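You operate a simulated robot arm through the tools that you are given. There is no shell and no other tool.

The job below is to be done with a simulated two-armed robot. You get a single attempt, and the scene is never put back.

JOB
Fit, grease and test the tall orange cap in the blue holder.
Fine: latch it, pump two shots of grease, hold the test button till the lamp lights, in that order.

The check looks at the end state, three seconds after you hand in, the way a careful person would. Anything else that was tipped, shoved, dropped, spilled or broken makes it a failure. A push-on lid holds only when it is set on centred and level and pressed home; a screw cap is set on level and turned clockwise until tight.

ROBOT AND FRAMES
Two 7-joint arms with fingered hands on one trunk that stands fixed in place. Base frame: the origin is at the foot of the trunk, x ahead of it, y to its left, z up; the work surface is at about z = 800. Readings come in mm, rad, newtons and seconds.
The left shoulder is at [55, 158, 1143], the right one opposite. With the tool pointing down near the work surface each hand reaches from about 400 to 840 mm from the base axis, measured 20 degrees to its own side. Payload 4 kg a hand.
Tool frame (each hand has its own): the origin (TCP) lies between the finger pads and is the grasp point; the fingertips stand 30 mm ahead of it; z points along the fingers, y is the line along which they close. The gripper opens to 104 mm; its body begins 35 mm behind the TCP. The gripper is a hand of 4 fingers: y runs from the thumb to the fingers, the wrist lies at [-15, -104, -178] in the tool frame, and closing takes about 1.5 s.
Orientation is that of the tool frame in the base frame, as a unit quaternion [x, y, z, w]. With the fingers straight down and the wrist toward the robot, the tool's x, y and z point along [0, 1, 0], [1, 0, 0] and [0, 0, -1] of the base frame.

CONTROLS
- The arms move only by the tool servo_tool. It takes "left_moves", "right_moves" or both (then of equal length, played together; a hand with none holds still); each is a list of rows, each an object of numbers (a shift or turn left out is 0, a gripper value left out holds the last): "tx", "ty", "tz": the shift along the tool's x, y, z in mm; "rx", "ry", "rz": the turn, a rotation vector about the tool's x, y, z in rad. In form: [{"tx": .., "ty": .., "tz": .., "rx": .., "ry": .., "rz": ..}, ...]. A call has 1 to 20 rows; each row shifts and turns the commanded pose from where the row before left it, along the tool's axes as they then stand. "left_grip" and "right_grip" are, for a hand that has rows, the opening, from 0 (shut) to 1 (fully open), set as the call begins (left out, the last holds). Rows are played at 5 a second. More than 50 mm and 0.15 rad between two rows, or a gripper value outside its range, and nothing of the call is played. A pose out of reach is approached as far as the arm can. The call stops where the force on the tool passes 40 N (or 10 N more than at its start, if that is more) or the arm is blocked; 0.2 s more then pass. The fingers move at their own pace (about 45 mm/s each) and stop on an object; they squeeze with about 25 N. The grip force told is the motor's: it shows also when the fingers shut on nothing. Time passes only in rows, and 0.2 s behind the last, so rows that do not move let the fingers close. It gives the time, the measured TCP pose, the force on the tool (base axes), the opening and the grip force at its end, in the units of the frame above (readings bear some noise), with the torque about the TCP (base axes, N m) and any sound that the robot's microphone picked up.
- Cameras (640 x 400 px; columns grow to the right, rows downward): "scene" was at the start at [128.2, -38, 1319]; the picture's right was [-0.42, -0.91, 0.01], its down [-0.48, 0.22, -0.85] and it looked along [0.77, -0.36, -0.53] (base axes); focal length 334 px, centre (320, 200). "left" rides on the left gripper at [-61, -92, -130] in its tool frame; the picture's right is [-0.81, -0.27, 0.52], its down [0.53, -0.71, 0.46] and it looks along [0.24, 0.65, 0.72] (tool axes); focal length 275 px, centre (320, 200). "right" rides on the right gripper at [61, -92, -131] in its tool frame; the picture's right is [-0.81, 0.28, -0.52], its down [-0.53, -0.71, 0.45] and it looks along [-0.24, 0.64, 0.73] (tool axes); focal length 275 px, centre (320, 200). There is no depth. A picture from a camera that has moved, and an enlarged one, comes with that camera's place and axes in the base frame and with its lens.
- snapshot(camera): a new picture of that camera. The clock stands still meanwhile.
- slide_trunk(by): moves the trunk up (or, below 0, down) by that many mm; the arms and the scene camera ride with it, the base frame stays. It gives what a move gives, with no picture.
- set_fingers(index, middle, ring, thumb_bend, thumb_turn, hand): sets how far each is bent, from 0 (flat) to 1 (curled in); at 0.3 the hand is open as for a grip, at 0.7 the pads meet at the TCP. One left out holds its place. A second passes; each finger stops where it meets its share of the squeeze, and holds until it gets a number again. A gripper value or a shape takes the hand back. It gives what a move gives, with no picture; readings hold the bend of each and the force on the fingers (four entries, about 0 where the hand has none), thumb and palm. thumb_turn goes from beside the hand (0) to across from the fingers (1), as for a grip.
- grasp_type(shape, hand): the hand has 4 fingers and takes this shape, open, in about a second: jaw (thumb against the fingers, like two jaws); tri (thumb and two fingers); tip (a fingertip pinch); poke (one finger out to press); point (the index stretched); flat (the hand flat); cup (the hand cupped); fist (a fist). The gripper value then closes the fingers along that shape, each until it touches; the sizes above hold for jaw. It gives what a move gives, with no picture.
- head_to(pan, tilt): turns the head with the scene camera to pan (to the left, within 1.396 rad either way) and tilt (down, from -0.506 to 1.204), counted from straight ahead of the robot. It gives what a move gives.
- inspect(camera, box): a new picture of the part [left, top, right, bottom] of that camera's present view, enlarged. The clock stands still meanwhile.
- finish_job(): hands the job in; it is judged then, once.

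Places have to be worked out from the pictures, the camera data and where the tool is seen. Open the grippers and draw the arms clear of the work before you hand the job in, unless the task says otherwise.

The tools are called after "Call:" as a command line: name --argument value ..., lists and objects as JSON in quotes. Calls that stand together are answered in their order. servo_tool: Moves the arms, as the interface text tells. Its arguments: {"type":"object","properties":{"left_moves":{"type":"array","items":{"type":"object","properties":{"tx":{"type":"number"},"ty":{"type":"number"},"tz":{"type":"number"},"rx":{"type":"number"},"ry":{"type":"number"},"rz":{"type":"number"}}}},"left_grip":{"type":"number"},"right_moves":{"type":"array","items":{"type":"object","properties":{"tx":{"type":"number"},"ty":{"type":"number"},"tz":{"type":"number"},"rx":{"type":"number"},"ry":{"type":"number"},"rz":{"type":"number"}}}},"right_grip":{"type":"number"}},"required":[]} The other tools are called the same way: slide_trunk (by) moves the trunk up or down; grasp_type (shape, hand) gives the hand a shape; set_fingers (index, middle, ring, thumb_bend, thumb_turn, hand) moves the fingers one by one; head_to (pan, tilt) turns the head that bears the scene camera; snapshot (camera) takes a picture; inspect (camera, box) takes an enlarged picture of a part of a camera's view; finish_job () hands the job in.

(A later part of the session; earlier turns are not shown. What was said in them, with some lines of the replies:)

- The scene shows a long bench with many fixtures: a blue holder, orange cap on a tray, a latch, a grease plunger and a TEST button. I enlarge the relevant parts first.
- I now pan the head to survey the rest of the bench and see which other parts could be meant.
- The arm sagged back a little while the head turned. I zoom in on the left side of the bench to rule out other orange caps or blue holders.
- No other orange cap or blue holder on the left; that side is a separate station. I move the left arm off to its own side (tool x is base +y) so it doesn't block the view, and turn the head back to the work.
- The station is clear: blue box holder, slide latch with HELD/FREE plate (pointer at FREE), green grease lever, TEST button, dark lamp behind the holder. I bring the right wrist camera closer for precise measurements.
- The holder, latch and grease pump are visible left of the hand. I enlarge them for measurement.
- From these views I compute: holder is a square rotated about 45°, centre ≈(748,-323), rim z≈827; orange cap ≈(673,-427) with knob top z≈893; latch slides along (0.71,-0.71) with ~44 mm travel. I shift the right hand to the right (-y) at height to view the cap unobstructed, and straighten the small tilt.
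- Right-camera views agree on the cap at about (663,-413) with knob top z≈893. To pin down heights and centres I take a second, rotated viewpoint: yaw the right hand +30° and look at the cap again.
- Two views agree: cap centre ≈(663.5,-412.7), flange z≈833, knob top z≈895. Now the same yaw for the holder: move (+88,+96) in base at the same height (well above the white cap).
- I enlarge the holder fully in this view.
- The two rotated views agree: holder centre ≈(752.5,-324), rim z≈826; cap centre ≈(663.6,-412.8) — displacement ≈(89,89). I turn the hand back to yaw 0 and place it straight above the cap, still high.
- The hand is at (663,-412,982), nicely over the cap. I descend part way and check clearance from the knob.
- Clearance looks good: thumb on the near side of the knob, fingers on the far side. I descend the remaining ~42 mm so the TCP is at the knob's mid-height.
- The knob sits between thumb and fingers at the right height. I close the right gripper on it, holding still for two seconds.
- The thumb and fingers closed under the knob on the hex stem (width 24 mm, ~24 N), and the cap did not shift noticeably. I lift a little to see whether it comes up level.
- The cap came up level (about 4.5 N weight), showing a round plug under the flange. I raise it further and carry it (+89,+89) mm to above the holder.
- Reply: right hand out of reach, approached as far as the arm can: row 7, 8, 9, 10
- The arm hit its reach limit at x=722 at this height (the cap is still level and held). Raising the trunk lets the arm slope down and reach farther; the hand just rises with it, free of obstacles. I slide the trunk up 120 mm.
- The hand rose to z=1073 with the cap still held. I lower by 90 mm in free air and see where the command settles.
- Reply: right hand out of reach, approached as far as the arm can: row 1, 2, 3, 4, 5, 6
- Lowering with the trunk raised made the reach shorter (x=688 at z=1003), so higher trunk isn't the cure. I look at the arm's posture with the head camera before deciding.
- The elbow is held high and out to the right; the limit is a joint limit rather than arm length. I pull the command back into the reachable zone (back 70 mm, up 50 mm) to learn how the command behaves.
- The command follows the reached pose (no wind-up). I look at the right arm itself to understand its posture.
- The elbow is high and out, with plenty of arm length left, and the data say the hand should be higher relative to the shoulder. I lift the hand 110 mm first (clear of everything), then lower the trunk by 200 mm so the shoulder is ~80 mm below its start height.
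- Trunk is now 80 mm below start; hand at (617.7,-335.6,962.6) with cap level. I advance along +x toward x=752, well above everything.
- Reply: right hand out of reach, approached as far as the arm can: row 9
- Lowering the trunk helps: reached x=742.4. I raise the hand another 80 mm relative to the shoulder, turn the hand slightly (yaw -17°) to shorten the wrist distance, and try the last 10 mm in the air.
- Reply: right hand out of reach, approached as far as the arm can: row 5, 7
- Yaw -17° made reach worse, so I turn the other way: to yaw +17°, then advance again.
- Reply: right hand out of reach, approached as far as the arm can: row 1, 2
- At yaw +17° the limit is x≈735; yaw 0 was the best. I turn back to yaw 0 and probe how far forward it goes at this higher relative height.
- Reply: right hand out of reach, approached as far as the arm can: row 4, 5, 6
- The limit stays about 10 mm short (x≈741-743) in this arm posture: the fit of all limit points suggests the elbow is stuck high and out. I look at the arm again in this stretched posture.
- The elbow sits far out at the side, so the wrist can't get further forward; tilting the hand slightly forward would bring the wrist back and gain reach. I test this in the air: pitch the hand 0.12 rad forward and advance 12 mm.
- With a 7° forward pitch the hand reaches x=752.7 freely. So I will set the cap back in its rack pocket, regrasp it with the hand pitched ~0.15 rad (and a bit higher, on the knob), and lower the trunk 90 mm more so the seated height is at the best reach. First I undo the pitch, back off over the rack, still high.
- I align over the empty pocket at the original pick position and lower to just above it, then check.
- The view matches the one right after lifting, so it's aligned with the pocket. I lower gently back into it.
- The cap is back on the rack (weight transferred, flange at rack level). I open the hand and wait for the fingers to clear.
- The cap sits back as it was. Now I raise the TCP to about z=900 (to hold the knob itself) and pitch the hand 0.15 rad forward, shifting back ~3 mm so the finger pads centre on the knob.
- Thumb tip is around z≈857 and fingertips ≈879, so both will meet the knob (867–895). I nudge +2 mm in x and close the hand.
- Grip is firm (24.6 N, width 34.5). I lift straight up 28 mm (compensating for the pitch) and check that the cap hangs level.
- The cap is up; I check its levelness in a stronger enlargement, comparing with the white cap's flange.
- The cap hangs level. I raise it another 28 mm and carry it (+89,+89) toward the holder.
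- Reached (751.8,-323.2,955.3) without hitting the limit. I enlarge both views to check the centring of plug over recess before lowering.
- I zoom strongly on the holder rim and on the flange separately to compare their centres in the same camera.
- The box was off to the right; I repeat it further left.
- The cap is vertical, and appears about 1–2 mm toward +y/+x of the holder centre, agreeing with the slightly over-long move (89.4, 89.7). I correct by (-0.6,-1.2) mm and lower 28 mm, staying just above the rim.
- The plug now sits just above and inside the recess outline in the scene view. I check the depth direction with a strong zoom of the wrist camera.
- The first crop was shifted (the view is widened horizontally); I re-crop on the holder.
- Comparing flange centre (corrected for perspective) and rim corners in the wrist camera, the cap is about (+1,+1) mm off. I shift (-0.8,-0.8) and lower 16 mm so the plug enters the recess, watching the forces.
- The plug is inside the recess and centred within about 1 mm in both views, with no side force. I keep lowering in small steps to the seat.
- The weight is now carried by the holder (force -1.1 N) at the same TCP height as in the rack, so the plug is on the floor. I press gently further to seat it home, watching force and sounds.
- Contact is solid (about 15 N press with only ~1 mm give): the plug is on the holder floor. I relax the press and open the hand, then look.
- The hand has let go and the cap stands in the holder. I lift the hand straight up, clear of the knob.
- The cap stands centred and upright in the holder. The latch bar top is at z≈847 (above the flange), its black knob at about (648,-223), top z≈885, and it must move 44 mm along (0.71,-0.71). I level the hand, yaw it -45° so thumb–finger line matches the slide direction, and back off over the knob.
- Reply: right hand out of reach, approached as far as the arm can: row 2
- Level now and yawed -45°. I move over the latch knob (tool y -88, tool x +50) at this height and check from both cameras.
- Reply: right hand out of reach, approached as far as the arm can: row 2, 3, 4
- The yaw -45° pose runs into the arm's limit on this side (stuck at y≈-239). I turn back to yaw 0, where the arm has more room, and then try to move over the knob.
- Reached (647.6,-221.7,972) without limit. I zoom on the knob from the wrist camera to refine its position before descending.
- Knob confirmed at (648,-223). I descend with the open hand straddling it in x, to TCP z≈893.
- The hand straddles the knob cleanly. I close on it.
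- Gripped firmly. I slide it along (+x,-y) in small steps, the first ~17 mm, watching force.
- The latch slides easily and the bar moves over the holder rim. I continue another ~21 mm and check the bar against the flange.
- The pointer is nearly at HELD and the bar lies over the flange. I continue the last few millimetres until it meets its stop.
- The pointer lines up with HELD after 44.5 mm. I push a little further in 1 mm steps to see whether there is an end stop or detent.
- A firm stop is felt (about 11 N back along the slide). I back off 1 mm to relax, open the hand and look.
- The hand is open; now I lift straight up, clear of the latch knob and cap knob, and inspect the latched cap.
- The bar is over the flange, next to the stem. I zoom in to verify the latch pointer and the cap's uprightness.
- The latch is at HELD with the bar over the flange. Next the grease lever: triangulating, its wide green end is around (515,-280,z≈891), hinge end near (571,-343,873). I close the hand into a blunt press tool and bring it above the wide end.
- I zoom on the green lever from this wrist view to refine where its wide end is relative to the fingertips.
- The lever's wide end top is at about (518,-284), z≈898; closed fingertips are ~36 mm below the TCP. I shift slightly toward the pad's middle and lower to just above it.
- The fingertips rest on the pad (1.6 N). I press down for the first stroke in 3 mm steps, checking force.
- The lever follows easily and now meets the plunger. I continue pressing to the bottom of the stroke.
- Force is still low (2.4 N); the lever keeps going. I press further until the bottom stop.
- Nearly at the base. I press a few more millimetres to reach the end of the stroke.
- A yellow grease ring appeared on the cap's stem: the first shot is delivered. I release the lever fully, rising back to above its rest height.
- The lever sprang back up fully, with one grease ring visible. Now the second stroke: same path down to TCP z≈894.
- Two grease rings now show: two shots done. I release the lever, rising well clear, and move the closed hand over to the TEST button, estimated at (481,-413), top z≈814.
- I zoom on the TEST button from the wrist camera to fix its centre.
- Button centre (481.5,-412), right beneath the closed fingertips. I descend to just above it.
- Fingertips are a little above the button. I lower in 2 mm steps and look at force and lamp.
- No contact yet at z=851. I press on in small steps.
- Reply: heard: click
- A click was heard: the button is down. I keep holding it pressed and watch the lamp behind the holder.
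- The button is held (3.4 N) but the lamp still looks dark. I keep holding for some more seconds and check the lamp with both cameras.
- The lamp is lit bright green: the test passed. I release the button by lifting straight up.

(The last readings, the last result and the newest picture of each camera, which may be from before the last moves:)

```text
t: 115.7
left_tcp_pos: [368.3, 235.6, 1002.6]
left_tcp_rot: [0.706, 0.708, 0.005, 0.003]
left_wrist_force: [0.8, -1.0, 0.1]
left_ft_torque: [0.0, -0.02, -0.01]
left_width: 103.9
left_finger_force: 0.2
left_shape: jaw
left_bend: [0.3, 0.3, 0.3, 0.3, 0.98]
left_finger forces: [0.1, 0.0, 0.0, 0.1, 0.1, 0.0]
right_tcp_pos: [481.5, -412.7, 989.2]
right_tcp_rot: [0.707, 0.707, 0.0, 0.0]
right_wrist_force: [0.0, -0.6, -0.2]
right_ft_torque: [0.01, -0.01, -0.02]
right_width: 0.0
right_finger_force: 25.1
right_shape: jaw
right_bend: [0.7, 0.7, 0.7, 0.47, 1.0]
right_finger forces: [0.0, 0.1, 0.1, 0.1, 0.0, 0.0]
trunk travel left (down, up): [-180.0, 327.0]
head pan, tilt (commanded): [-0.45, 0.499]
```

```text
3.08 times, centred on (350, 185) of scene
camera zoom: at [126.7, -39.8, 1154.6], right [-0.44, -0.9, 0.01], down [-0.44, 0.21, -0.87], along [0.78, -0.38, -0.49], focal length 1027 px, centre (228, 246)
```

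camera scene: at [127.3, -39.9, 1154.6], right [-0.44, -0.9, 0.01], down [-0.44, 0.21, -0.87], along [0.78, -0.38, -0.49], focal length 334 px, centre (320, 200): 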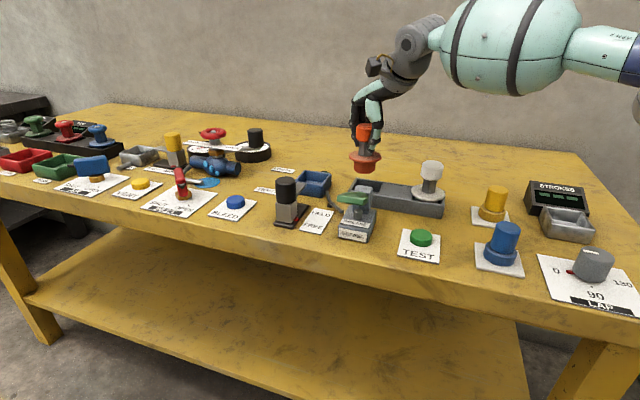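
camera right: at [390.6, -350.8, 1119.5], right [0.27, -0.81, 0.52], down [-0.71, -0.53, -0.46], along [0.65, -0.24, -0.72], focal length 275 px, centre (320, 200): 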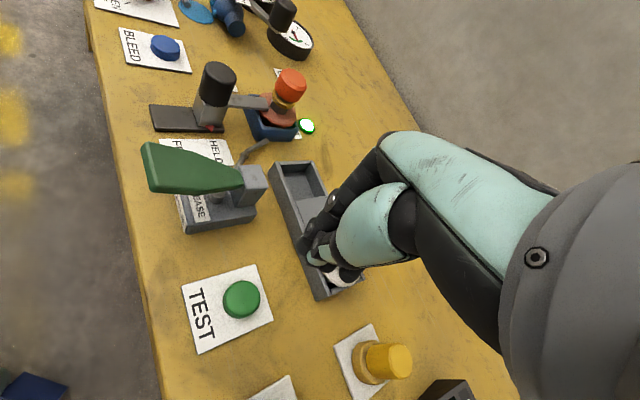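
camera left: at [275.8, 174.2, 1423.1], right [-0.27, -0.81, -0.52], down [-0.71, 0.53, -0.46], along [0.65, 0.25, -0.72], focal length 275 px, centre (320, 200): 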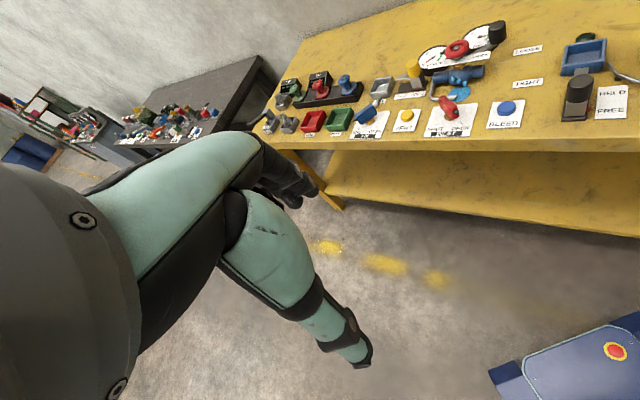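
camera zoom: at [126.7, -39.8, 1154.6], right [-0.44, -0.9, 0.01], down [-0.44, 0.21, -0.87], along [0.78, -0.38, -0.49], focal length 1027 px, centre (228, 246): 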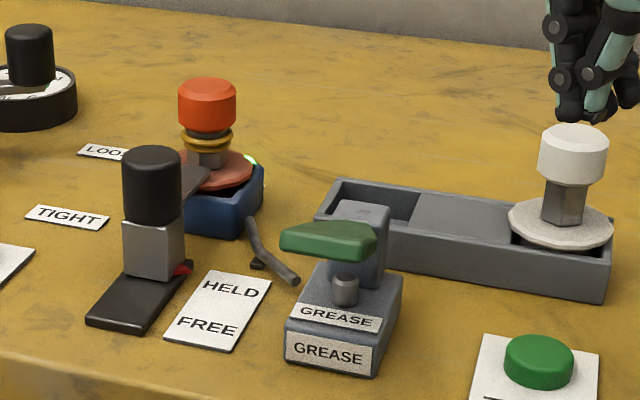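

The lamp stays lit, the lever is up, the button is released. I raise and draw the right arm back to its side, opening the hand, and check the final state of the cap.

Call:
servo_tool --right_moves '[{"tz": -20, "ty": -10, "tx": -8}, {"tz": -20, "ty": -20, "tx": -10}, {"tz": -20, "ty": -20, "tx": -10}, {"tz": -20, "ty": -20, "tx": -10}, {"tx": -10}, {}, {}, {}]' --right_grip 1

Call:
inspect --camera "right" --box '[160, 40, 360, 220]'

Call:
snapshot --camera "scene"

```text
t: 117.5
left_tcp_pos: [367.9, 236.6, 1003.3]
left_tcp_rot: [0.707, 0.707, 0.006, 0.003]
left_wrist_force: [0.3, -0.1, 0.1]
left_ft_torque: [-0.04, 0.0, -0.01]
left_width: 103.8
left_finger_force: 0.0
left_shape: jaw
left_bend: [0.3, 0.3, 0.3, 0.3, 0.98]
left_finger forces: [0.0, 0.0, 0.0, 0.1, 0.1, 0.0]
right_tcp_pos: [411.9, -459.9, 1070.7]
right_tcp_rot: [0.707, 0.707, -0.001, 0.001]
right_wrist_force: [-0.3, -0.2, -0.1]
right_ft_torque: [-0.02, 0.02, 0.0]
right_width: 104.0
right_finger_force: 0.1
right_shape: jaw
right_bend: [0.3, 0.3, 0.3, 0.3, 0.98]
right_finger forces: [0.0, 0.1, 0.1, 0.1, 0.0, 0.1]
trunk travel left (down, up): [-180.0, 327.0]
head pan, tilt (commanded): [-0.45, 0.499]
```

```text
2.22 times, centred on (260, 130) of right
camera zoom: at [320.0, -398.8, 1199.9], right [0.27, -0.81, 0.52], down [-0.71, -0.53, -0.46], along [0.64, -0.25, -0.72], focal length 612 px, centre (453, 356)
```

zoom: 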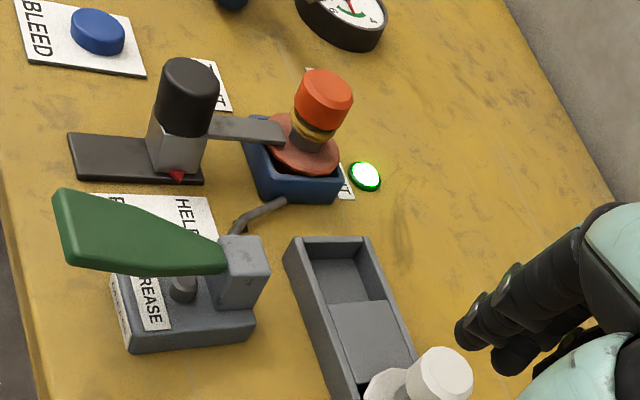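

```text
taken
camera scene: at [126.5, -39.4, 1154.7], right [-0.44, -0.9, 0.01], down [-0.44, 0.21, -0.87], along [0.78, -0.38, -0.49], focal length 334 px, centre (320, 200)
```

scene: 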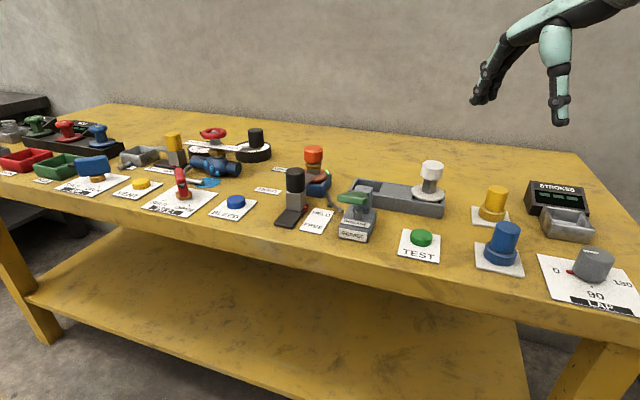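

The cap is in the holder with the bar over its flange and the pointer at HELD. Two grease rings show on the stem and the lamp is lit; nothing else has moved. Both hands are open and clear, so I hand the job in.

Call:
finish_job

```text
The job is handed in.
```

The job is handed in; I don't have the verdict on the check yet. The orange cap is fitted in the blue holder, latched, greased and tested, in the order you asked.

- **Fit:** The cap sits centred and upright in the holder, with its plug on the holder floor.
- **Latch:** The latch is slid to its stop with the pointer at HELD and the bar over the cap's flange.
- **Grease:** I pumped two full strokes, and two grease rings show on the cap's stem. The lever is back up.
- **Test:** I held the TEST button down until the lamp lit green, then released it. The lamp was still lit when I handed in.

The first grip on the cap could not reach the holder, so I set the cap back in its rack and picked it up again with the hand tilted slightly.

In the last pictures nothing else on the bench looked moved. Both hands are open and clear of the work. The trunk is 170 mm lower than where it started.
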